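You operate a simulated robot arm through the tools that you are given. There is no shell and no other tool.

You are at the controls of a simulated robot arm. One attempt, no reset.

## Task
Bring the three-valve block into service: it reads 2.0 bar.
Fine: open the feed, high and low valves; shut the equal valve last.

It is judged by the outcome, as a careful person would: the job done as asked, and still so three seconds after it is handed in. It fails if anything else is knocked over, pushed out of place, dropped, spilled or broken.

## Robot
A 6-joint arm with a two-finger gripper, fixed in place. Base frame: the origin is on the floor under the middle of its stand, x ahead of it, y to its left, z up; the work surface is at about z = 0.8. Units: m, degrees, N and s.
With the tool pointing down near the work surface it reaches from about 0.1 to 0.7 m from the base axis. Its first joint turns from -66.0 to 66.0 degrees. Payload 2.45 kg.
The TCP is the grasp point between the finger pads, 0.03 m short of the fingertips. In the tool frame z runs along the fingers and y along their closing line. The gripper opens to 0.106 m; its body begins 0.079 m behind the TCP.
Orientation is that of the tool frame in the base frame, as a unit quaternion [x, y, z, w]. With the fingers straight down and closing along the base's y, the tool's x points along the base's -x, its y along +y and its z along -z.

## Interface
- The arm moves only by the tool move_arm. Its argument "increments" is a list that holds one entry, the list of rows, each a list of 6 numbers: the shift along the tool's x, y, z in units of 20 mm (1.0 is 20 mm), then the turn, a rotation vector about the tool's x, y, z in units of 8 degrees (1.0 is 8 degrees). In form: [[[x, y, z, ax, ay, az], ...]]. A call has 1 to 20 rows; each row shifts and turns the commanded pose from where the row before left it, along the tool's axes as they then stand. "gripper" is the gripper command, from -1 (shut) to 1 (fully open), values between in proportion, set as the call begins (left out, the last holds). A call with a number of a shift or a turn outside -1 to 1 is refused whole. Each row takes 0.2 s and may step no farther than 0.05 m and 8.6 degrees from the row before; otherwise, or with a gripper value out of range, the whole call is refused. A pose out of reach is approached as far as the arm can. The call stops where the force on the tool passes 60 N (or 10 N more than at its start, if that is more) or the arm is blocked; 0.2 s more then pass. Each finger travels about 0.153 m/s and halts on what it meets, pressing with about 20 N; the grip force reading is that of the motor and also rises with nothing between the fingers. The clock runs only during rows and for 0.2 s after the last one: add rows that do not move to give the fingers time. It gives the time, the measured TCP pose, the force on the tool (base axes), the opening and the grip force at its end, in the units of the frame above (readings bear some noise), with the torque about the TCP (base axes, N m) and any sound that the robot's microphone picked up.
- Cameras (640 x 400 px; columns grow to the right, rows downward): "scene" is fixed at [0.0527, 0.462, 1.3598]; the picture's right is [-0.32, -0.95, 0.00], its down [-0.88, 0.30, -0.38] and it looks along [0.36, -0.12, -0.93] (base axes); focal length 214 px, centre (320, 200). "wrist" rides on the gripper at [0.076, -0.002, -0.106] in the tool frame; the picture's right is [0.02, 1.00, 0.00], its down [-0.78, 0.02, -0.62] and it looks along [-0.62, 0.01, 0.78] (tool axes); focal length 247 px, centre (320, 200).
- camera(camera): a new picture of that camera. No time passes.
- measure_at(camera, pixels): for up to 12 pixels [column, row] of the newest picture of that camera ("zoom" is the newest enlarged one), the place [x, y, z] in the base frame of the surface seen there, good to about 0.003 m. No time passes.
- zoom(camera, box): a new picture of the part [left, top, right, bottom] of that camera's present view, enlarged. No time passes.
- close_job(): hands the job in; it is judged then, once.

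Open the gripper and draw the arm clear of the work before you hand the job in, unless the task says otherwise.

The tools are called after "Request:" as a command line: name --argument value ..., lists and objects as JSON in quotes. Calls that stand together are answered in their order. move_arm: Moves the arm, as the interface text tells. Its arguments: {"type":"object","properties":{"increments":{"type":"array","items":{"type":"array","items":{"type":"array","items":{"type":"number"}}}},"gripper":{"type":"number"}},"required":["increments"]} The other tools are called the same way: camera (camera) takes a picture; measure_at (camera, pixels) gives the place of the surface under pixels of a picture; zoom (camera, box) takes an enlarged picture of a part of a camera's view; close_job () hands the job in.

At the start:

```text
clock: 0.0
ee_pos: [0.2923, 0.2061, 1.1921]
ee_rot: [0.001, 1.0, 0.001, 0.0]
ft_force: [-0.2, 0.8, 0.6]
torque: [0.01, -0.02, 0.0]
finger_gap: 0.1062
gripper_force: 0.1
```

scene: 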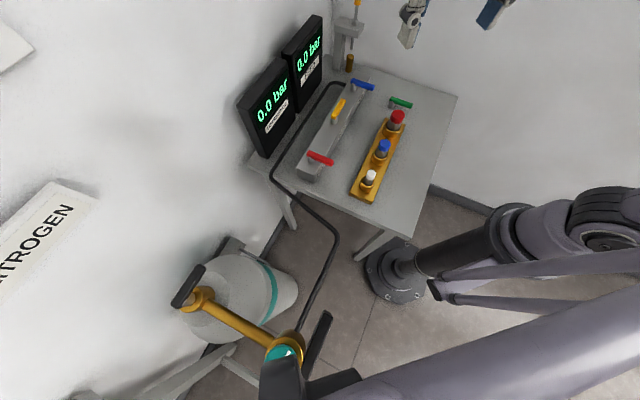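
wrist: 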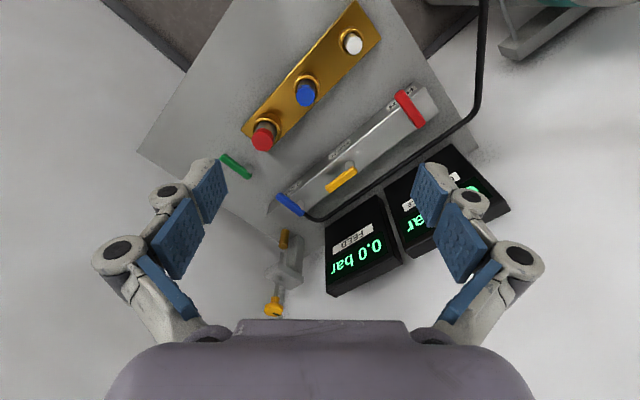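

I see a block with red, yellow, blue levers and a separate green one, plus two displays reading 0.0 bar. I'll zoom in on the parts to read the labels.

Request:
zoom --camera "scene" --box '[230, 0, 470, 220]'

Request:
zoom --camera "wrist" --box '[210, 60, 490, 240]'

Request:
zoom --camera "scene" --box '[150, 230, 350, 400]'

```text
1.82 times, centred on (350, 110) of scene
```

zoom: 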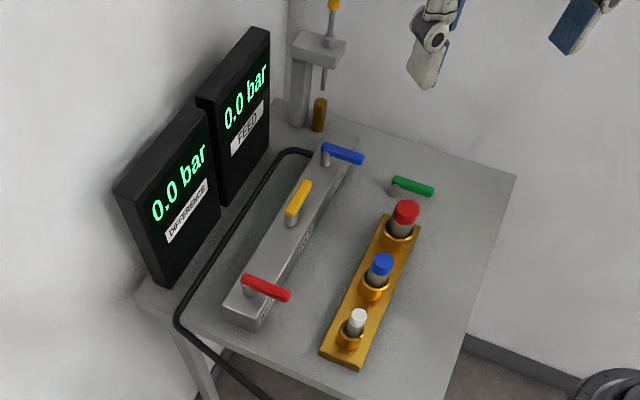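

```text
2.22 times, centred on (350, 150) of wrist
```

zoom: 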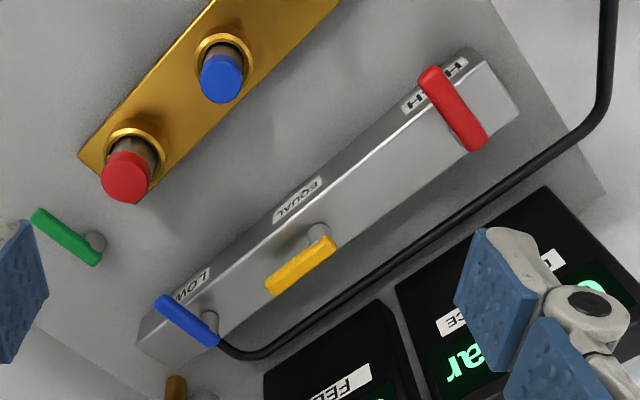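

```text
2.35 times, centred on (250, 315) of scene
```

zoom: 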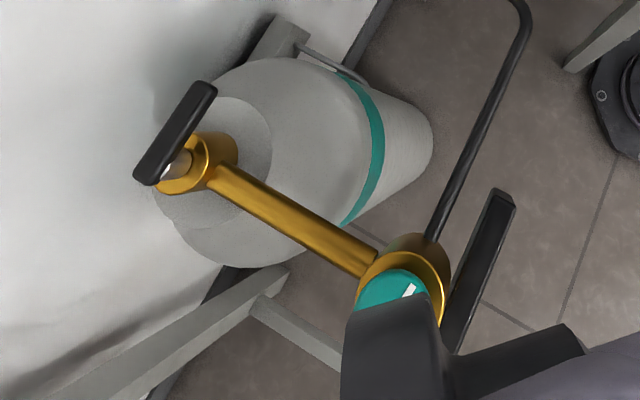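

I'll measure the levers, the cylinder handles, and the surrounding parts.

Request:
measure_at --camera "scene" --pixels '[[310, 154], [331, 163], [336, 117], [342, 102], [354, 82], [371, 89], [393, 99], [409, 106], [397, 115], [384, 146], [370, 175], [400, 180]]'

Request:
measure_at --camera "scene" --pixels '[[178, 303], [200, 268], [190, 287], [205, 300], [270, 340], [286, 352], [320, 325], [300, 380], [330, 385], [310, 350], [240, 320], [230, 280]]'

Request:
measure_at --camera "scene" --pixels '[[350, 62], [348, 30], [356, 5], [275, 110], [310, 50], [262, 155], [250, 105], [340, 200], [440, 100], [310, 175], [350, 85], [30, 240]]'

```text
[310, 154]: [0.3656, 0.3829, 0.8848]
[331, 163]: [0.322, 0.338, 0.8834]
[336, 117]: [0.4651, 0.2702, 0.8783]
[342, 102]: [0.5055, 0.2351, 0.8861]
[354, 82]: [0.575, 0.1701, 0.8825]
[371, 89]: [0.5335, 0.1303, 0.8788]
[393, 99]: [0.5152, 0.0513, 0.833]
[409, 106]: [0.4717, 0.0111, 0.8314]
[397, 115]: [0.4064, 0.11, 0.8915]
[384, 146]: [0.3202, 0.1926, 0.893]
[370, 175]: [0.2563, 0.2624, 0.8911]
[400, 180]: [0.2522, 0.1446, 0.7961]
```

```text
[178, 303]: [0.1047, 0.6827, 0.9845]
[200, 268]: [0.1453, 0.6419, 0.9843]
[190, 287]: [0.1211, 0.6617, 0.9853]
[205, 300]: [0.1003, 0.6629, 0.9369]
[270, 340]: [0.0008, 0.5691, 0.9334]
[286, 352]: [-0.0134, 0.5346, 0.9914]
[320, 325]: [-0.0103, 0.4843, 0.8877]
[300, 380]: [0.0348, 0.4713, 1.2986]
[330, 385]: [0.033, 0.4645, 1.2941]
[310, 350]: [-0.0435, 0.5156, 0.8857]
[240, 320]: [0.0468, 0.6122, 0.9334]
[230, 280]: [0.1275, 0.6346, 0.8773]
```

```text
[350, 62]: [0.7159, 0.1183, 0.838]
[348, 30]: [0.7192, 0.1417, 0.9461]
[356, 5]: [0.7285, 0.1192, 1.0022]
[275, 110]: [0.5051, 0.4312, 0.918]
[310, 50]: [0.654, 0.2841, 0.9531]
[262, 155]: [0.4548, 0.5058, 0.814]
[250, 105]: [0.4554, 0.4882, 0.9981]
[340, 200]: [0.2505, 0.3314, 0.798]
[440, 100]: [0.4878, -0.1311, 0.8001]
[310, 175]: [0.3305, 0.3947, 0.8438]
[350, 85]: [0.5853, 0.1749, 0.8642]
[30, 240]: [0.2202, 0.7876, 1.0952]
```

The layout is clear, but I need to know which valve is the feed; I zoom further on the green lever, the labels and the yellow-handled fixture.

Request:
zoom --camera "wrist" --box '[190, 120, 310, 220]'

Request:
zoom --camera "scene" --box '[330, 60, 430, 130]'

Request:
zoom --camera "wrist" --box '[250, 200, 350, 330]'

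Request:
zoom --camera "scene" --box '[330, 0, 400, 90]'

Request:
zoom --camera "wrist" --box '[380, 70, 460, 140]'

```text
4.00 times, centred on (250, 170) of wrist
```

zoom: 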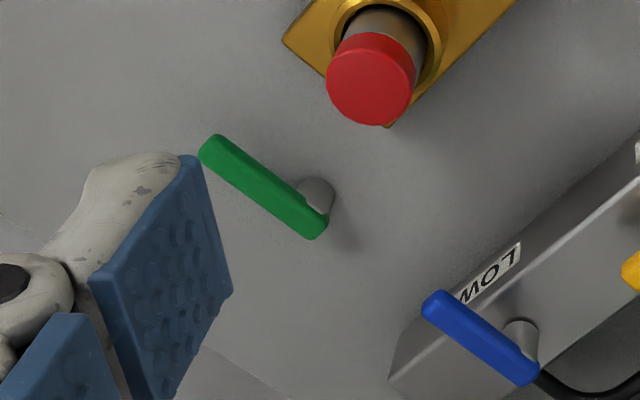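

```text
5.71 times, centred on (380, 95) of scene
```

zoom: 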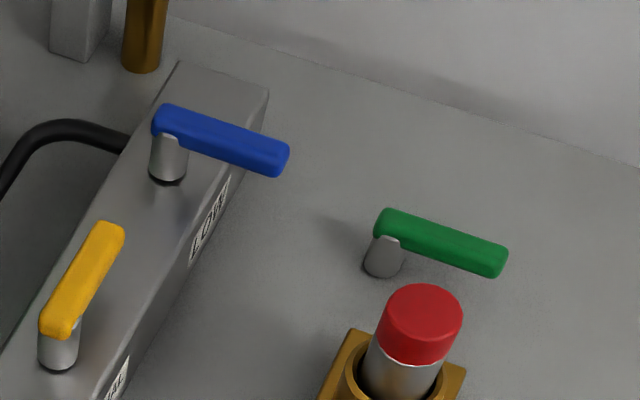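

```text
3.08 times, centred on (300, 265) of wrist
```

zoom: 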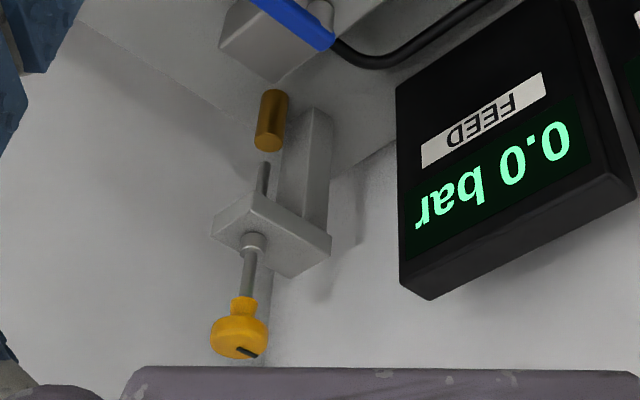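

```text
4.44 times, centred on (365, 45) of scene
```

zoom: 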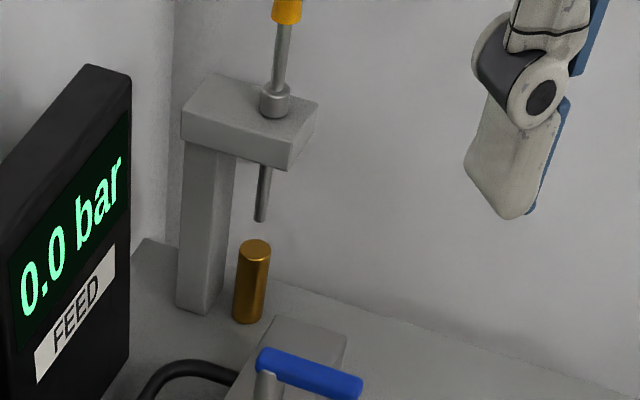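

```text
5.71 times, centred on (420, 105) of wrist
```

zoom: 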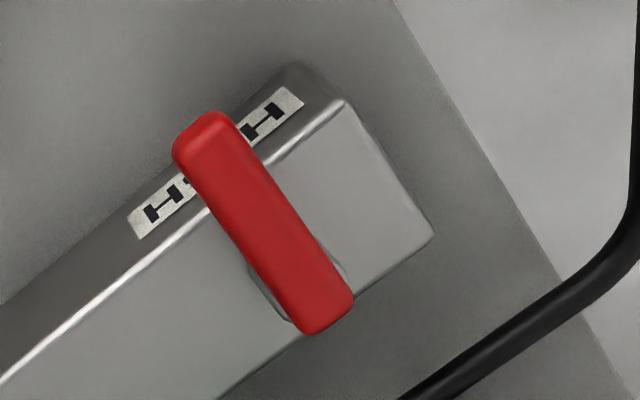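

Red (HIGH) and blue (LOW) stand across the block, so they look shut. Yellow (EQUAL) lies along the block, so it looks open. The unlabelled green lever stands by itself, and there is a cylinder with handles off to the left. I'll turn the tool in the air, well above everything, so the wrist camera can show the cylinder and hose before I decide which one is the feed.

Request:
move_arm --increments '[[[0, 0, 0, 0, 0, -1], [0, 0, 0, 0, 0, -1], [0, 0, 0, 0, 0, -1], [0, 0, 0, 0, 0, -1], [0, 0, 0, 0, 0, -1], [0, 0, 0, 0, 0, -1], [0, 0, 0, 0, 0, -1], [0, 0, 0, 0, 0, -1], [0, 0, 0, 0, 0, -1], [0, 0, 0, 0, 0, -1], [0, 0, 0, 0, 0, -1]]]'

Request:
camera --camera "wrist"

Request:
camera --camera "scene"

```text
clock: 2.4
ee_pos: [0.2932, 0.2046, 1.1933]
ee_rot: [-0.696, 0.718, 0.001, 0.0]
ft_force: [-1.2, -0.3, -0.3]
torque: [0.02, -0.04, -0.03]
finger_gap: 0.1061
gripper_force: 0.0
```

```text
taken
```

wrist: 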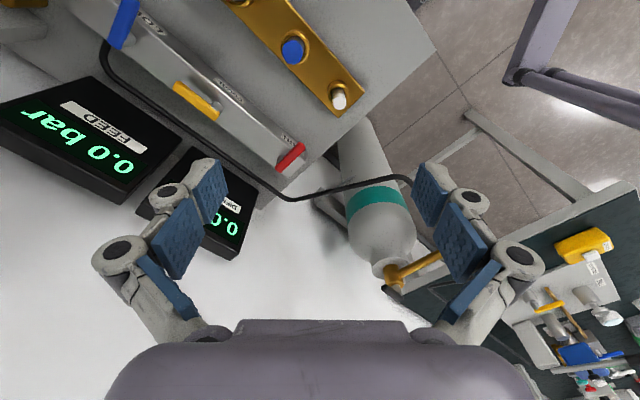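

```text
taken
```

scene: 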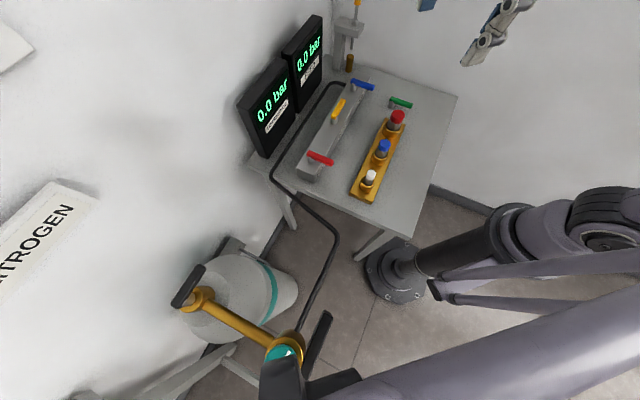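

The view shows the cylinder at about (375,225), with its brass outlet hidden behind the right finger, and the hose running from it to the block. I'll zoom in on that area and check the end of the hose.

Request:
zoom --camera "wrist" --box '[300, 130, 520, 310]'

Request:
zoom --camera "wrist" --box '[70, 0, 330, 180]'

Request:
zoom --camera "scene" --box '[0, 170, 110, 320]'

```text
2.22 times, centred on (410, 220) of wrist
```

zoom: 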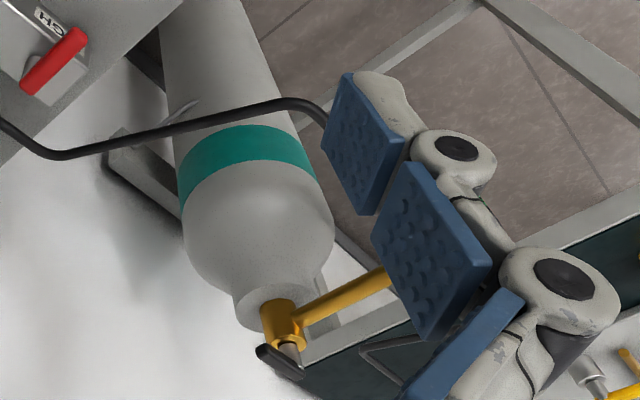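

```text
2.22 times, centred on (200, 90) of wrist
```

zoom: 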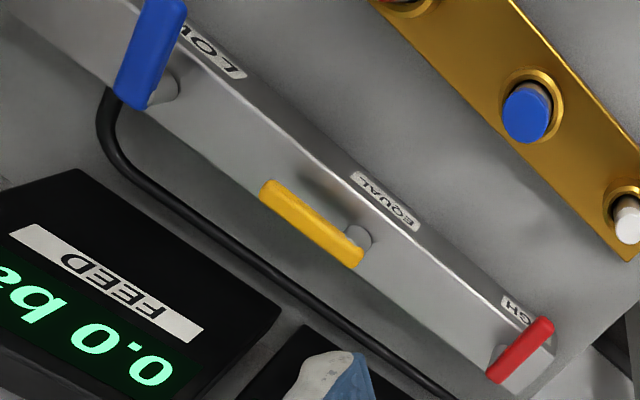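

```text
2.67 times, centred on (55, 245) of scene
```

zoom: 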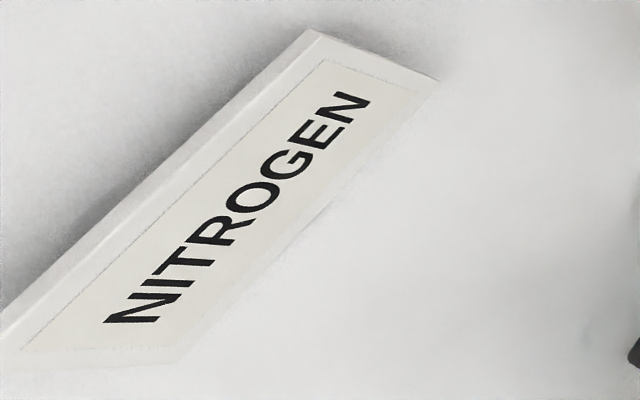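

The regulator end is hidden by the right finger, so I turn about 40 degrees further to bring it between the fingers.

Request:
move_arm --increments '[[[0, 0, 0, 0, 0, -1], [0, 0, 0, 0, 0, -1], [0, 0, 0, 0, 0, -1], [0, 0, 0, 0, 0, -1], [0, 0, 0, 0, 0, -1]]]'

Request:
camera --camera "wrist"

```text
clock: 3.6
ee_pos: [0.2934, 0.2052, 1.1932]
ee_rot: [0.9, -0.436, 0.0, 0.0]
ft_force: [-0.2, 0.7, -1.4]
torque: [-0.05, 0.0, -0.02]
finger_gap: 0.106
gripper_force: 0.1
```

```text
taken
```

wrist: 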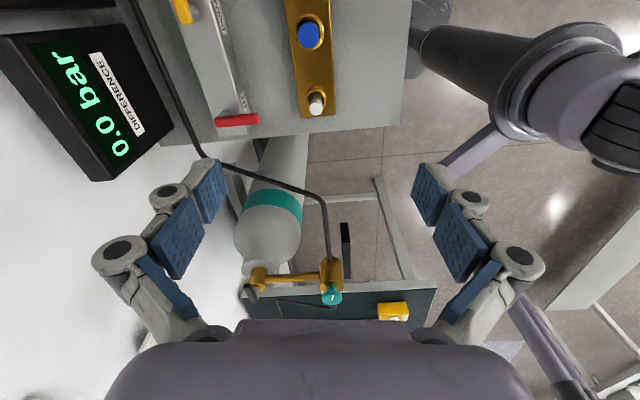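

Request:
zoom --camera "wrist" --box '[220, 200, 420, 325]'

Request:
measure_at --camera "wrist" --pixels '[[331, 297], [345, 235], [345, 268], [330, 270], [250, 292], [392, 310], [290, 280], [262, 275], [430, 300]]'

```text
3.20 times, centred on (320, 262) of wrist
```

zoom: 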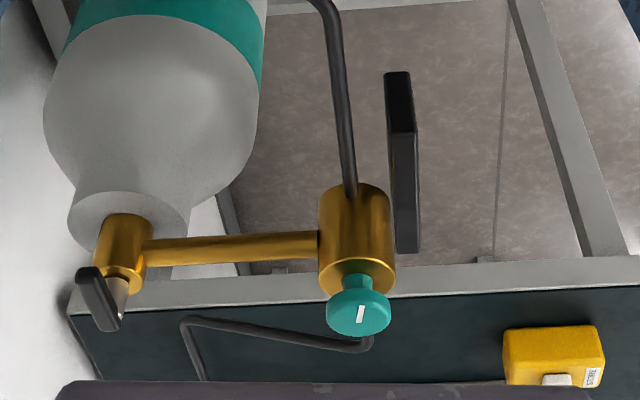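

```text
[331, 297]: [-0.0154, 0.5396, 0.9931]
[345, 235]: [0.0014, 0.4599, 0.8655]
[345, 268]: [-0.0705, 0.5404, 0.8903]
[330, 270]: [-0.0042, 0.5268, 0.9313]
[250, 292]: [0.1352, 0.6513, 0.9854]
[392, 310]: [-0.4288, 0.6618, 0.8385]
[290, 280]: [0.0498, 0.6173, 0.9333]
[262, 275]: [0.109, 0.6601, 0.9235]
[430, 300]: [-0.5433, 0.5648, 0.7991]
```

The cylinder has a black cross handle, a teal knob on the regulator and a black slab seen edge-on at (345,250), which may be a gauge panel. I shift toward the base, staying high, to look at its face.

Request:
move_arm --increments '[[[0.17, 0.95, 0, 0, 0, 0], [0.17, 0.95, 0, 0, 0, 0], [0.17, 0.95, 0, 0, 0, 0], [0.17, 0.95, 0, 0, 0, 0], [0.17, 0.95, 0, 0, 0, 0], [0.17, 0.95, 0, 0, 0, 0], [0.17, 0.95, 0, 0, 0, 0]]]'

Request:
camera --camera "wrist"

```text
clock: 5.2
ee_pos: [0.2017, 0.1057, 1.1919]
ee_rot: [0.899, -0.438, 0.0, -0.001]
ft_force: [0.2, -0.6, -0.5]
torque: [0.0, -0.01, 0.0]
finger_gap: 0.1058
gripper_force: 0.0
```

```text
taken
```

wrist: 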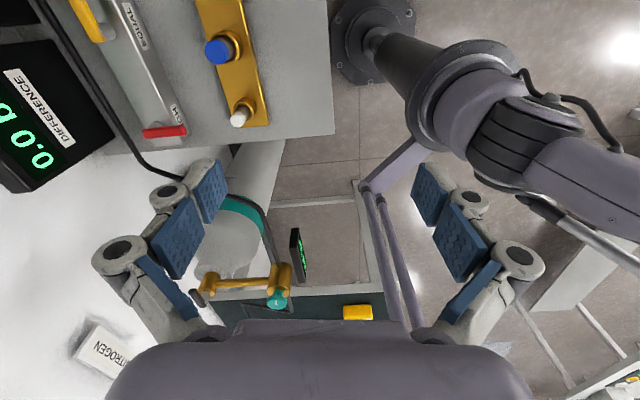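

Request:
zoom --camera "wrist" --box '[250, 215, 350, 315]'

Request:
zoom --camera "wrist" --box '[180, 190, 330, 320]'

```text
4.00 times, centred on (300, 265) of wrist
```

zoom: 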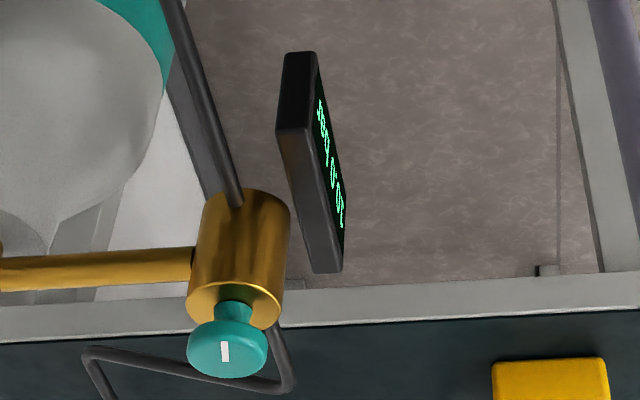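

```text
3.08 times, centred on (255, 255) of wrist
```

zoom: 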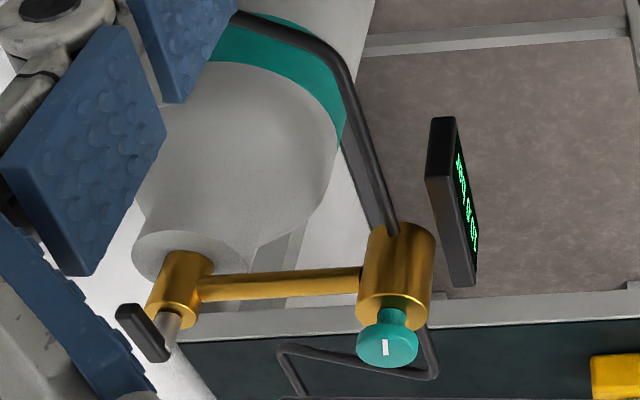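

The slab is a lit display, and I can partly read it as "1?0.0 bar". I move a little further toward the base side to read it properly.

Request:
move_arm --increments '[[[0.16, 0.92, 0, 0, 0, 0], [0.16, 0.92, 0, 0, 0, 0], [0.16, 0.92, 0, 0, 0, 0], [0.16, 0.92, 0, 0, 0, 0]]]'

Request:
camera --camera "wrist"

Request:
zoom --camera "wrist" --box '[225, 200, 325, 300]'

```text
clock: 6.2
ee_pos: [0.1521, 0.0488, 1.1915]
ee_rot: [0.899, -0.439, 0.0, 0.0]
ft_force: [0.2, 0.0, -0.4]
torque: [0.03, 0.02, -0.01]
finger_gap: 0.1061
gripper_force: 0.0
```

```text
taken
```

wrist: 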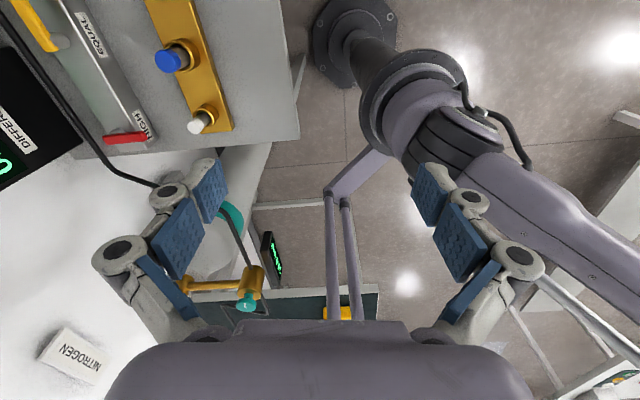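

```text
4.00 times, centred on (275, 250) of wrist
```

zoom: 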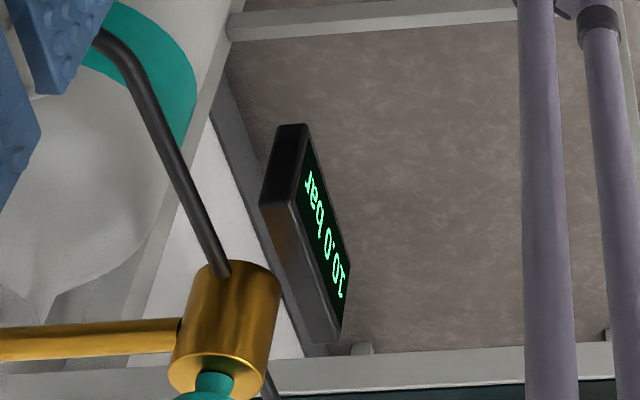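

The cylinder display reads 10.0 bar, so gas is already supplied and the FEED gauge reads 0.0 because a valve nearer the block is shut. The only one left is the free-standing green lever, so I take it as the feed valve and will check that on the FEED display. I turn back to a 48 degree yaw, half-close the gripper and move high above the green lever.

Request:
move_arm --increments '[[[0, 0, 0, 0, 0, 1], [0, 0, 0, 0, 0, 1], [0, 0, 0, 0, 0, 1], [0, 0, 0, 0, 0, 1], [0, 0, 0, 0, 0, 1], [0, 0, 0, 0, 0, 1], [0, 0, 0, 0, 0, 1], [0, 0, 0, 0, 0, 1], [0, 0, 0, 0, 0, 1], [0, 0, 0, 0, 0, 1]]]' --gripper -0.05

Request:
move_arm --increments '[[[-0.716, -0.95, 0.5, 0, 0, 0], [-0.716, -0.95, 0.5, 0, 0, 0], [-0.716, -0.95, 0.5, 0, 0, 0], [-0.716, -0.95, 0.5, 0, 0, 0], [-0.716, -0.95, 0.5, 0, 0, 0], [-0.716, -0.95, 0.5, 0, 0, 0], [-0.716, -0.95, 0.5, 0, 0, 0], [-0.716, -0.95, 0.5, 0, 0, 0], [-0.716, -0.95, 0.5, 0, 0, 0], [-0.716, -0.95, 0.5, 0, 0, 0], [-0.716, -0.95, 0.5, 0, 0, 0], [-0.716, -0.95, 0.5, 0, 0, 0], [-0.716, -0.95, 0.5, 0, 0, 0], [-0.716, -0.95, 0.5, 0, 0, 0]]]'

Request:
camera --camera "wrist"

Request:
camera --camera "scene"

```text
clock: 8.4
ee_pos: [0.1531, 0.0494, 1.1925]
ee_rot: [-0.405, 0.914, 0.0, 0.001]
ft_force: [-0.6, 0.1, 0.3]
torque: [-0.05, -0.01, 0.0]
finger_gap: 0.0502
gripper_force: 0.0
```

```text
clock: 11.4
ee_pos: [0.4836, 0.0203, 1.0508]
ee_rot: [-0.407, 0.913, -0.001, 0.0]
ft_force: [-0.5, 0.4, -0.2]
torque: [0.02, 0.0, 0.0]
finger_gap: 0.0501
gripper_force: 0.0
```

```text
taken
```

wrist: 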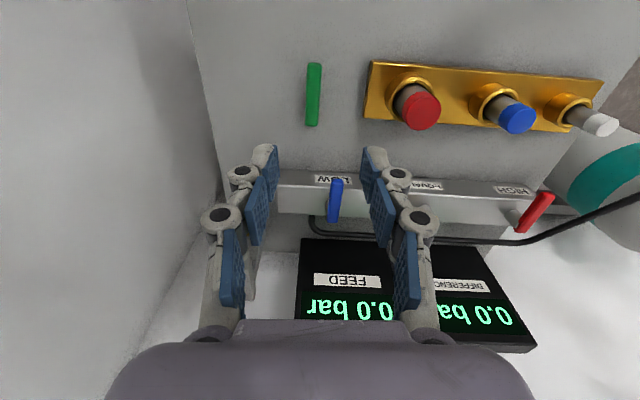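

```text
taken
```

scene: 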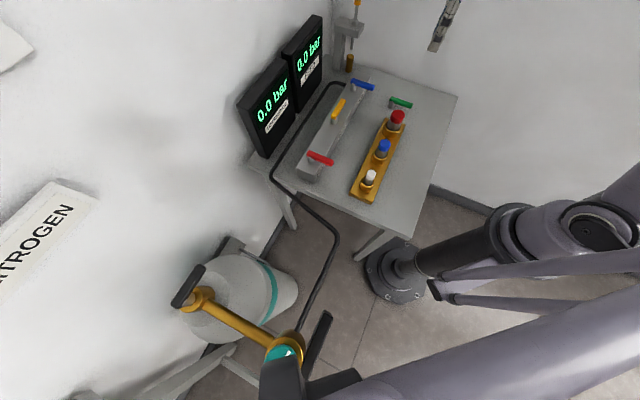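

The green lever is centred at about (313,95) and lines up with the tool. I measure its ends and nearby surfaces in the wrist view.

Request:
zoom --camera "wrist" --box '[250, 40, 450, 165]'

Request:
measure_at --camera "wrist" --pixels '[[315, 66], [313, 95], [312, 122], [308, 95], [319, 95], [300, 95], [340, 95], [400, 90], [422, 110], [336, 183], [332, 220], [290, 205]]'

Request:
measure_at --camera "wrist" --pixels '[[545, 195], [520, 228], [400, 190], [440, 205], [470, 255], [470, 340], [340, 245], [510, 120], [590, 122], [300, 182], [360, 240]]'

```text
3.20 times, centred on (350, 102) of wrist
```

zoom: 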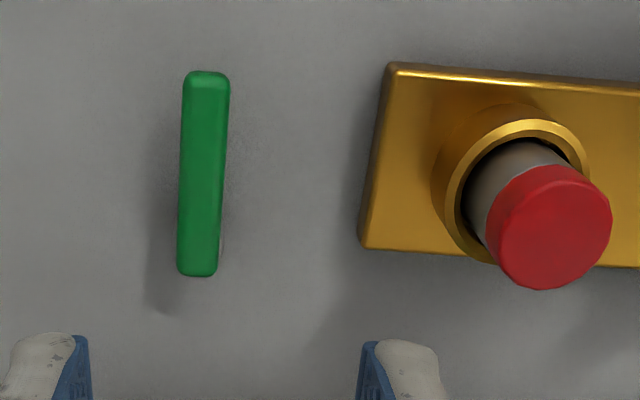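

```text
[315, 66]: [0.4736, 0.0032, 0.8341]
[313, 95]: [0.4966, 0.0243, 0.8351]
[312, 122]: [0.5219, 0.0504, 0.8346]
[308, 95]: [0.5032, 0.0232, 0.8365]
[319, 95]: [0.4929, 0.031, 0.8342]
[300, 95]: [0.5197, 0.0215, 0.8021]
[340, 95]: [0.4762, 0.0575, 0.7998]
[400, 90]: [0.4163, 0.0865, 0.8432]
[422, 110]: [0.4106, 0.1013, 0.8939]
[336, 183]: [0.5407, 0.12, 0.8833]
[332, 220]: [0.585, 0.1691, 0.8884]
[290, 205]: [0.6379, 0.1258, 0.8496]
```

```text
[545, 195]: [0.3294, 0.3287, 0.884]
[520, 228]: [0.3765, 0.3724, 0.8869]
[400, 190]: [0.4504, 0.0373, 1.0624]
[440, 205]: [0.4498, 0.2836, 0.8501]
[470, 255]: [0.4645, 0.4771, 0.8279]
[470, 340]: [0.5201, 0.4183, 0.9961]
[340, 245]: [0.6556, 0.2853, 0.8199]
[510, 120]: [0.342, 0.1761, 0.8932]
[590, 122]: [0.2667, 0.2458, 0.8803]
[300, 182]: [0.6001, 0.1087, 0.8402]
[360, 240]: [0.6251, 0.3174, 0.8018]
```

The green lever's top is at z≈0.835, the table at 0.800, and its centre line is about 5 mm to one side of the TCP. I correct that and come down most of the way, keeping the half-open gripper.

Request:
move_arm --increments '[[[0, -0.26, 0.5, 0, 0, 0], [0, 0, 0.95, 0, 0, 0], [0, 0, 0.95, 0, 0, 0], [0, 0, 0.95, 0, 0, 0], [0, 0, 0.95, 0, 0, 0], [0, 0, 0.95, 0, 0, 0], [0, 0, 0.95, 0, 0, 0], [0, 0, 0.8, 0, 0, 0], [0, 0, 0.5, 0, 0, 0]]]'

Request:
camera --camera "wrist"

```text
clock: 13.4
ee_pos: [0.4873, 0.0181, 0.9015]
ee_rot: [-0.407, 0.914, 0.001, 0.001]
ft_force: [0.1, 0.2, 0.1]
torque: [0.01, 0.0, 0.0]
finger_gap: 0.0506
gripper_force: 0.1
```

```text
taken
```

wrist: 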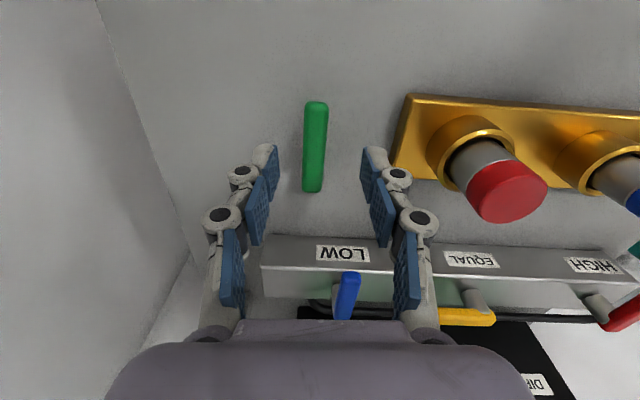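

The lever (column ~315) sits midway between the pads (277 and 362), and the right knuckle clears the red plug by about 35 mm. I go down the last 63 mm.

Request:
move_arm --increments '[[[0, -0.05, 0.8, 0, 0, 0], [0, 0, 0.8, 0, 0, 0], [0, 0, 0.8, 0, 0, 0], [0, 0, 0.5, 0, 0, 0], [0, 0, 0.25, 0, 0, 0]]]'

Request:
camera --camera "wrist"

```text
clock: 14.6
ee_pos: [0.4889, 0.0174, 0.8382]
ee_rot: [-0.407, 0.913, 0.0, 0.001]
ft_force: [-0.3, 0.2, 0.0]
torque: [-0.01, -0.02, -0.03]
finger_gap: 0.0503
gripper_force: 0.0
```

```text
taken
```

wrist: 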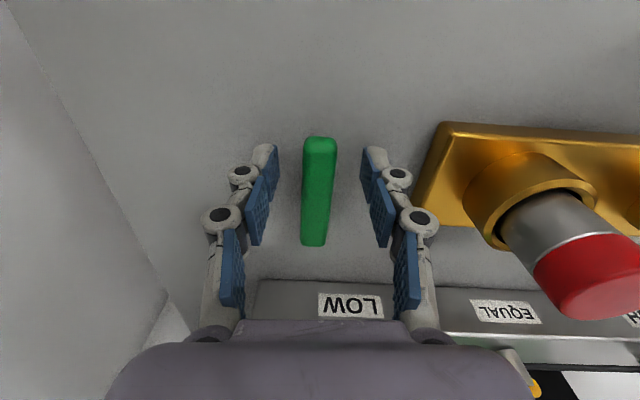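

The lever is between the fingertips. Before turning it, I check where its stem is from the scene camera to get the pivot right.

Request:
zoom --camera "scene" --box '[330, 60, 430, 130]'

Request:
measure_at --camera "scene" --pixels '[[391, 107], [392, 105], [390, 108], [355, 88], [355, 91], [334, 122], [335, 120], [388, 99]]'

```text
5.71 times, centred on (380, 95) of scene
```

zoom: 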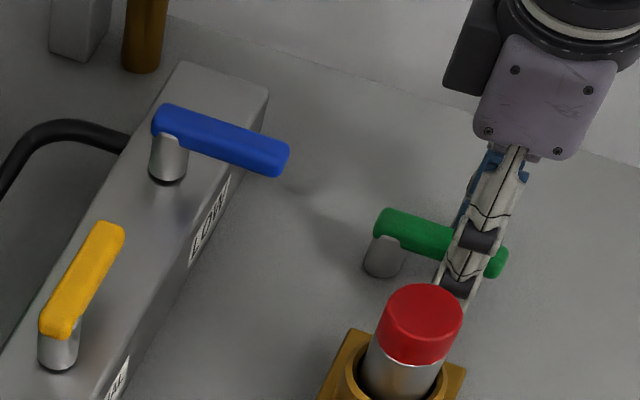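

```text
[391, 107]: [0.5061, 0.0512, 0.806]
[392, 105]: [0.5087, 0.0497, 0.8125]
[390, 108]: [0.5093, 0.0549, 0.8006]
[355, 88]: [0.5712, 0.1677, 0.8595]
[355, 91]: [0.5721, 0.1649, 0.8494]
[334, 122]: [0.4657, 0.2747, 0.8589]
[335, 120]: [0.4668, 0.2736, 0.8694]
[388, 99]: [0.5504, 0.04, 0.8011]
```

The stem centre works out at about (0.5135, 0.0445), so the TCP is 36.6 mm from the pivot. I close the fingers loosely around the lever (about 18 mm) and start a 16 degree counter-clockwise arc, toward the direction in which the open yellow lever points.

Request:
move_arm --increments '[[[0, 0, 0, 0, 0, 0], [0, 0, 0, 0, 0, 0], [-0.018, -0.255, 0, 0, 0, -1], [-0.018, -0.255, 0, 0, 0, -1], [-0.018, -0.255, 0, 0, 0, -1]]]' --gripper -0.66

Request:
camera --camera "wrist"

Request:
camera --camera "scene"

```text
clock: 15.8
ee_pos: [0.5027, 0.0112, 0.8383]
ee_rot: [-0.588, 0.809, 0.0, 0.001]
ft_force: [5.3, -2.0, 0.0]
torque: [-0.2, 0.01, -0.37]
finger_gap: 0.02
gripper_force: 21.8
```

```text
taken
```

wrist: 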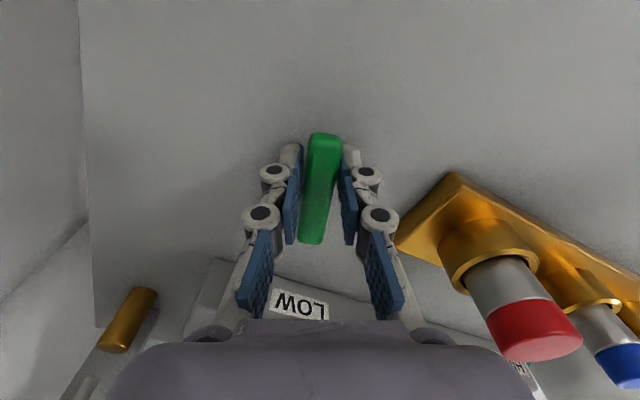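

```text
taken
```

scene: 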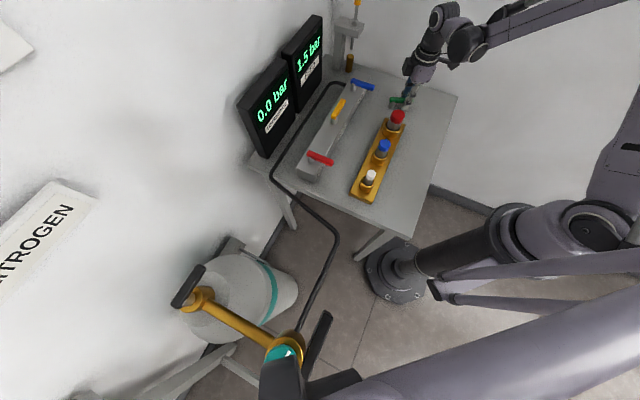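

The FEED display now reads 1.5 bar, so green is the feed valve and counter-clockwise opens it. The force is only about 6 N, so I continue the arc.

Request:
move_arm --increments '[[[-0.018, -0.255, 0, 0, 0, -1], [-0.018, -0.255, 0, 0, 0, -1], [-0.018, -0.255, 0, 0, 0, -1], [-0.018, -0.255, 0, 0, 0, -1], [-0.018, -0.255, 0, 0, 0, -1], [-0.018, -0.255, 0, 0, 0, -1]]]'

Request:
camera --camera "wrist"

Request:
zoom --camera "scene" --box '[230, 0, 470, 150]'

```text
clock: 17.2
ee_pos: [0.5312, 0.0138, 0.8394]
ee_rot: [0.867, -0.498, -0.001, 0.0]
ft_force: [4.9, -0.6, -0.7]
torque: [-0.03, -0.12, -0.12]
finger_gap: 0.0225
gripper_force: 2.1
```

```text
taken
```

wrist: 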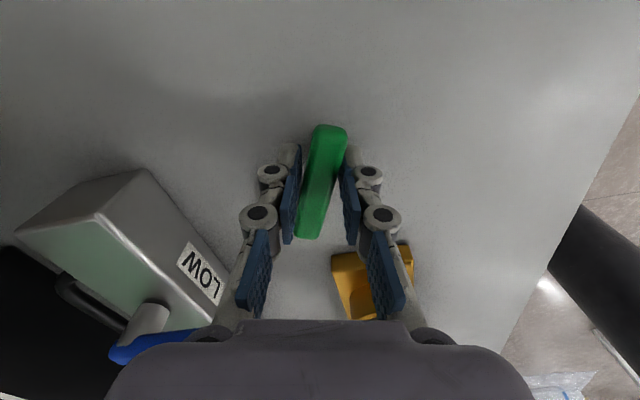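

```text
2.67 times, centred on (350, 75) of scene
```

zoom: 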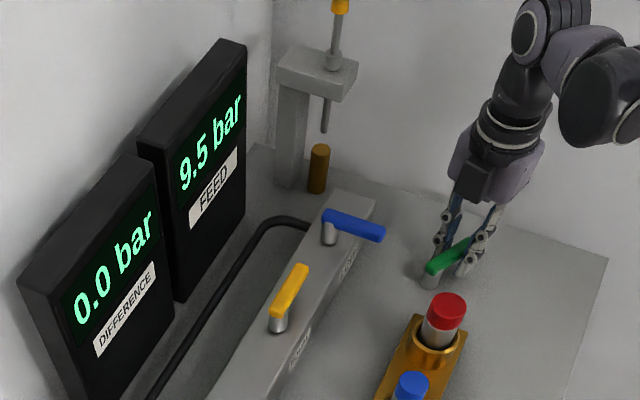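

FEED is now at 9.5 bar, but the lever lags the tool by about 10 degrees. I continue the arc another 32 degrees, expecting to reach its end stop.

Request:
move_arm --increments '[[[-0.018, -0.255, 0, 0, 0, -1], [-0.018, -0.255, 0, 0, 0, -1], [-0.018, -0.255, 0, 0, 0, -1], [-0.018, -0.255, 0, 0, 0, -0.8]]]'

Request:
camera --camera "wrist"

Request:
zoom --camera "scene" --box '[230, 0, 470, 150]'

```text
clock: 18.2
ee_pos: [0.5433, 0.026, 0.8395]
ee_rot: [0.967, -0.256, -0.003, 0.002]
ft_force: [-12.0, -9.7, 4.0]
torque: [-0.27, 0.17, -0.24]
finger_gap: 0.0275
gripper_force: 7.2
```

```text
taken
```

wrist: 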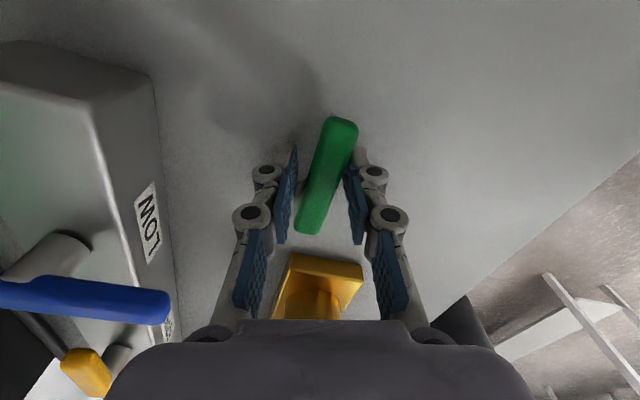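

```text
2.67 times, centred on (350, 75) of scene
```

zoom: 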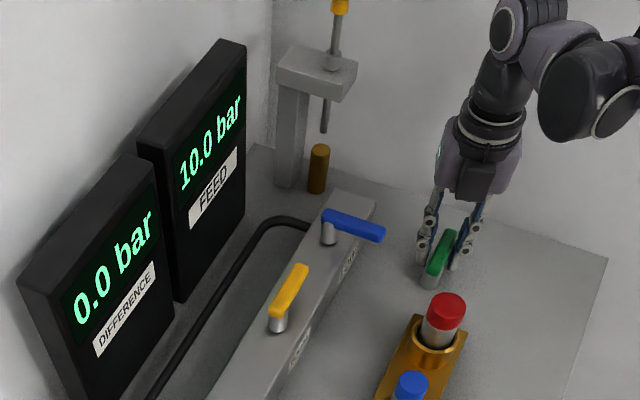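

FEED reads 10.0 bar and the force has risen to about 15 N, so the lever seems to be at its stop. I measure its direction to confirm.

Request:
measure_at --camera "wrist" --pixels '[[342, 125], [328, 170], [310, 225], [90, 100], [125, 250]]'

```text
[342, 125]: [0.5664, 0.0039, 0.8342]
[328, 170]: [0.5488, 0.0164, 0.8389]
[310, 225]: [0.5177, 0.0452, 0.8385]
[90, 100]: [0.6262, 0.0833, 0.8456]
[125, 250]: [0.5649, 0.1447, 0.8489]
```

The lever now points at about -40 to -45 degrees, parallel to the block, and FEED is steady at 10.0 bar. I open the fingers in place and lift straight up.

Request:
move_arm --increments '[[[0, 0, 0, 0, 0, 0], [0, 0, 0, 0, 0, 0], [0, 0, -0.4, 0, 0, 0], [0, 0, -0.9, 0, 0, 0], [0, 0, -0.95, 0, 0, 0], [0, 0, -0.95, 0, 0, 0], [0, 0, -0.95, 0, 0, 0], [0, 0, -0.95, 0, 0, 0], [0, 0, -0.95, 0, 0, 0], [0, 0, -0.95, 0, 0, 0], [0, 0, -0.95, 0, 0, 0], [0, 0, -0.95, 0, 0, 0]]]' --gripper -0.05

Request:
camera --camera "scene"

Request:
zoom --camera "scene" --box '[230, 0, 470, 220]'

```text
clock: 20.8
ee_pos: [0.5453, 0.0278, 1.0171]
ee_rot: [0.967, -0.255, -0.001, -0.001]
ft_force: [1.9, 0.6, -0.2]
torque: [-0.03, -0.02, 0.01]
finger_gap: 0.0502
gripper_force: 0.0
```

```text
taken
```

scene: 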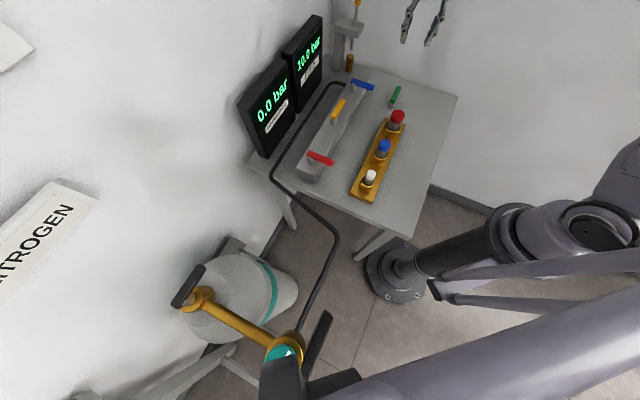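

```text
1.82 times, centred on (350, 110) of scene
```

zoom: 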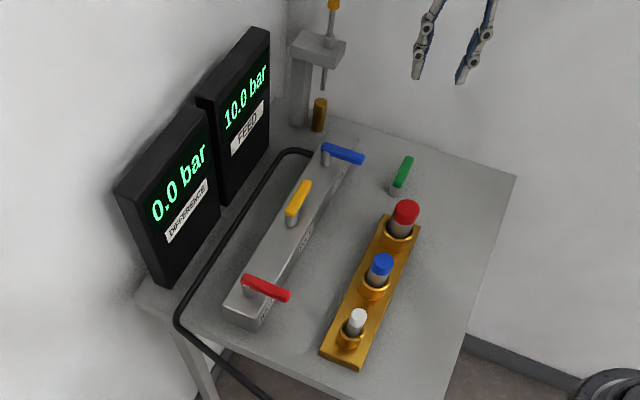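

Green is fully open and everything else is undisturbed. Now for HIGH (red): I measure its stem and the lever ends from the scene view while I'm clear of it.

Request:
zoom --camera "scene" --box '[280, 120, 360, 190]'

Request:
measure_at --camera "scene" --pixels '[[311, 158], [312, 160], [310, 157], [330, 163], [320, 158], [311, 153], [318, 165], [322, 145]]'

```text
5.71 times, centred on (320, 155) of scene
```

zoom: 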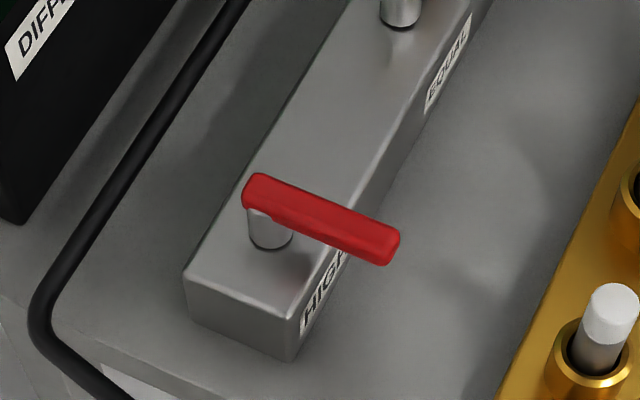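

```text
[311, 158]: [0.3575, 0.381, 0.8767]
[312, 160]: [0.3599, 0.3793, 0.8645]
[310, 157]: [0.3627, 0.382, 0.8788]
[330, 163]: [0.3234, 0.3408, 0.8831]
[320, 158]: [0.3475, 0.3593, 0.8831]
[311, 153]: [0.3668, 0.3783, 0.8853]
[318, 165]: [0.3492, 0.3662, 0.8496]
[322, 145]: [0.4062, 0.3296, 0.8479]
```

The red stem is at about (0.367, 0.376). I turn the tool back to a 45 degree yaw and move across at height to above the red lever.

Request:
move_arm --increments '[[[0, 0, -0.3, 0, 0, 1], [0, 0, -0.3, 0, 0, 1], [0, 0, -0.3, 0, 0, 1], [0, 0, -0.3, 0, 0, 1], [0, 0, -0.3, 0, 0, 1], [0, 0, 0, 0, 0, 1], [0, 0, 0, 0, 0, 1], [0, 0, 0, 0, 0, 1], [0, 0, 0, 0, 0, 1], [0, 0, 0, 0, 0, 1], [0, 0, 0, 0, 0, 1], [0, 0, 0, 0, 0, 1], [0, 0, 0, 0, 0, 1], [0, 0, 0, 0, 0, 0.2]]]'

Request:
move_arm --increments '[[[-0.2035, 0.9325, 0, 0, 0, 0], [-0.2035, 0.9325, 0, 0, 0, 0], [-0.2035, 0.9325, 0, 0, 0, 0], [-0.2035, 0.9325, 0, 0, 0, 0], [-0.2035, 0.9325, 0, 0, 0, 0], [-0.2035, 0.9325, 0, 0, 0, 0], [-0.2035, 0.9325, 0, 0, 0, 0], [-0.2035, 0.9325, 0, 0, 0, 0], [-0.2035, 0.9325, 0, 0, 0, 0], [-0.2035, 0.9325, 0, 0, 0, 0], [-0.2035, 0.9325, 0, 0, 0, 0], [-0.2035, 0.9325, 0, 0, 0, 0], [-0.2035, 0.9325, 0, 0, 0, 0], [-0.2035, 0.9325, 0, 0, 0, 0], [-0.2035, 0.9325, 0, 0, 0, 0], [-0.2035, 0.9325, 0, 0, 0, 0], [-0.2035, 0.9325, 0, 0, 0, 0], [-0.2035, 0.9325, 0, 0, 0, 0], [-0.2035, 0.9325, 0, 0, 0, 0], [-0.2035, 0.9325, 0, 0, 0, 0]]]'

Request:
camera --camera "wrist"

Request:
camera --camera "scene"

```text
clock: 23.8
ee_pos: [0.5451, 0.0277, 1.0478]
ee_rot: [-0.38, 0.925, 0.001, 0.001]
ft_force: [0.1, 0.6, 0.7]
torque: [0.01, 0.01, -0.01]
finger_gap: 0.05
gripper_force: 0.1
```

```text
clock: 28.0
ee_pos: [0.3424, 0.3492, 1.0473]
ee_rot: [-0.381, 0.924, 0.0, 0.0]
ft_force: [-0.6, 0.4, 0.1]
torque: [0.02, 0.04, 0.01]
finger_gap: 0.0505
gripper_force: 0.0
```

```text
taken
```

wrist: 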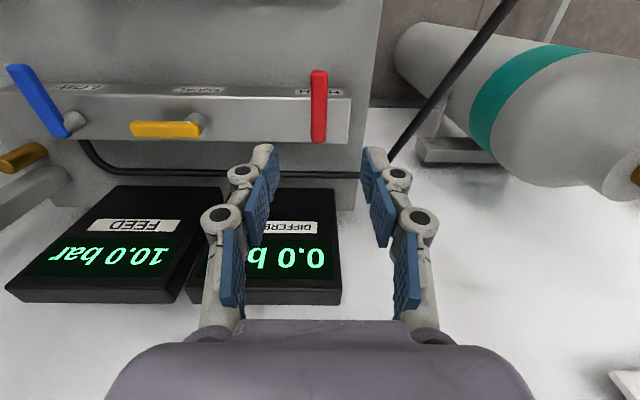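

```text
taken
```

scene: 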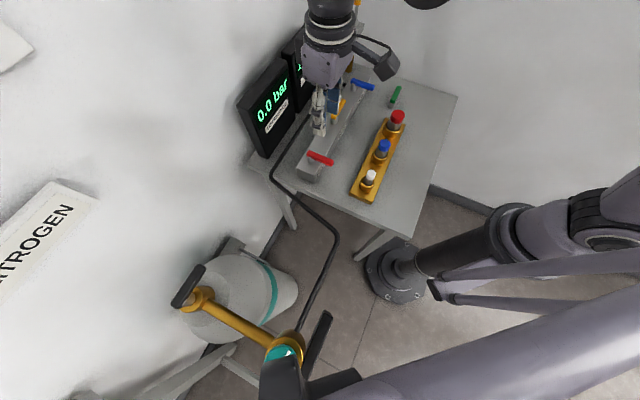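

The red lever (column ~319, rows 70–142) lies right between the fingers and in line with the tool. I measure it to fix height and radius.

Request:
measure_at --camera "wrist" --pixels '[[319, 74], [319, 105], [319, 138], [312, 105], [326, 105], [340, 115], [260, 115], [165, 129], [200, 122], [60, 120], [20, 72], [310, 300]]'

```text
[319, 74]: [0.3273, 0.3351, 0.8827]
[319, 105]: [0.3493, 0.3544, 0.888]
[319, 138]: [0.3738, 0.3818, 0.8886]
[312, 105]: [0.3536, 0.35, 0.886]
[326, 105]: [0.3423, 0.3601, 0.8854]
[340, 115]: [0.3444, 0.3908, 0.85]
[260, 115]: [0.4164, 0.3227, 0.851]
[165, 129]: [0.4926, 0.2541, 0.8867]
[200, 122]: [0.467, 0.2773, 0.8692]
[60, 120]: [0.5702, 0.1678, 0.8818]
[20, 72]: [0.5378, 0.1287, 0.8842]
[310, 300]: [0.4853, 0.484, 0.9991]
```

Lateral error is about zero, and the pivot is near (0.367, 0.376), a radius of about 36 mm. I descend to TCP z≈0.889, which leaves the fingertips 8 mm above the block top.

Request:
move_arm --increments '[[[0, 0, 0.95, 0, 0, 0], [0, 0, 0.95, 0, 0, 0], [0, 0, 0.95, 0, 0, 0], [0, 0, 0.95, 0, 0, 0], [0, 0, 0.95, 0, 0, 0], [0, 0, 0.95, 0, 0, 0], [0, 0, 0.95, 0, 0, 0], [0, 0, 0.8, 0, 0, 0], [0, 0, 0.45, 0, 0, 0]]]'

Request:
camera --camera "wrist"

Request:
zoom --camera "scene" --box '[230, 20, 430, 200]'

```text
clock: 30.0
ee_pos: [0.3414, 0.3491, 0.8894]
ee_rot: [-0.381, 0.924, 0.0, 0.001]
ft_force: [0.3, -0.3, 0.6]
torque: [0.0, 0.01, 0.05]
finger_gap: 0.0503
gripper_force: 0.1
```

```text
taken
```

wrist: 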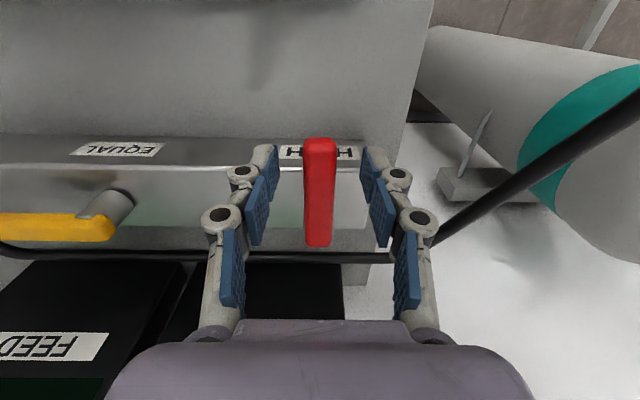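

```text
2.22 times, centred on (330, 110) of scene
```

zoom: 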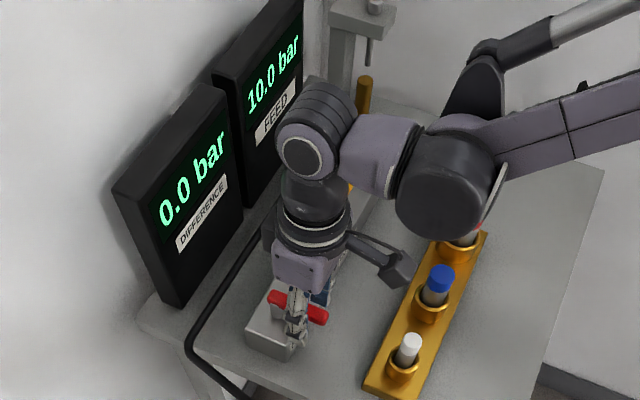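

The lever is well placed between the pads. Before turning, I check the clearance between the wrist joints and the display boxes.

Request:
measure_at --camera "scene" --pixels '[[321, 85], [315, 75], [325, 72], [312, 90], [330, 60], [282, 62], [320, 20], [292, 60], [275, 100], [310, 55], [340, 100]]'

```text
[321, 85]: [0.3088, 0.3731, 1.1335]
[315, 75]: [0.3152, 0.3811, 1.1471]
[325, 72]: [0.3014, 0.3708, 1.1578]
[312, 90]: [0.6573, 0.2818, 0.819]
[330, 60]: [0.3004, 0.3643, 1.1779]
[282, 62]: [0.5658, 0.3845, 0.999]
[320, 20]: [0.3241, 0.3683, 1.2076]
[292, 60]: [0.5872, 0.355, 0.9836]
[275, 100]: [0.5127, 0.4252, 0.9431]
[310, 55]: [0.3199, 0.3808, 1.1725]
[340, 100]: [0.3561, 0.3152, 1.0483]
```

The wrist is above 1.13 m and far from the boxes. I close loosely on the red lever and start the counter-clockwise arc.

Request:
move_arm --increments '[[[0, 0, 0, 0, 0, 0], [0, 0, 0, 0, 0, 0], [-0.018, -0.255, 0, 0, 0, -1], [-0.018, -0.255, 0, 0, 0, -1], [-0.018, -0.255, 0, 0, 0, -1], [-0.018, -0.255, 0, 0, 0, -1]]]' --gripper -0.66

Request:
camera --camera "wrist"

Request:
zoom --camera "scene" --box '[230, 20, 430, 200]'

```text
clock: 31.4
ee_pos: [0.3593, 0.3382, 0.8895]
ee_rot: [-0.622, 0.783, 0.001, 0.002]
ft_force: [-1.5, 0.0, 0.5]
torque: [0.01, 0.03, -0.01]
finger_gap: 0.019
gripper_force: 0.9
```

```text
taken
```

wrist: 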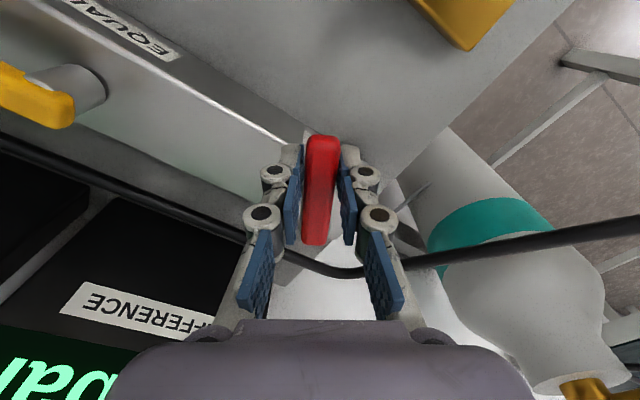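

```text
2.22 times, centred on (330, 110) of scene
```

zoom: 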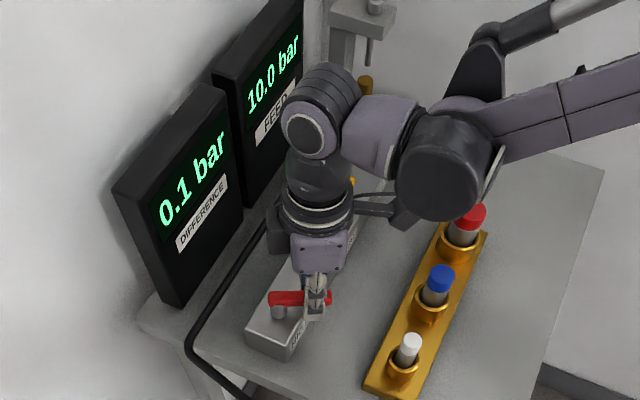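

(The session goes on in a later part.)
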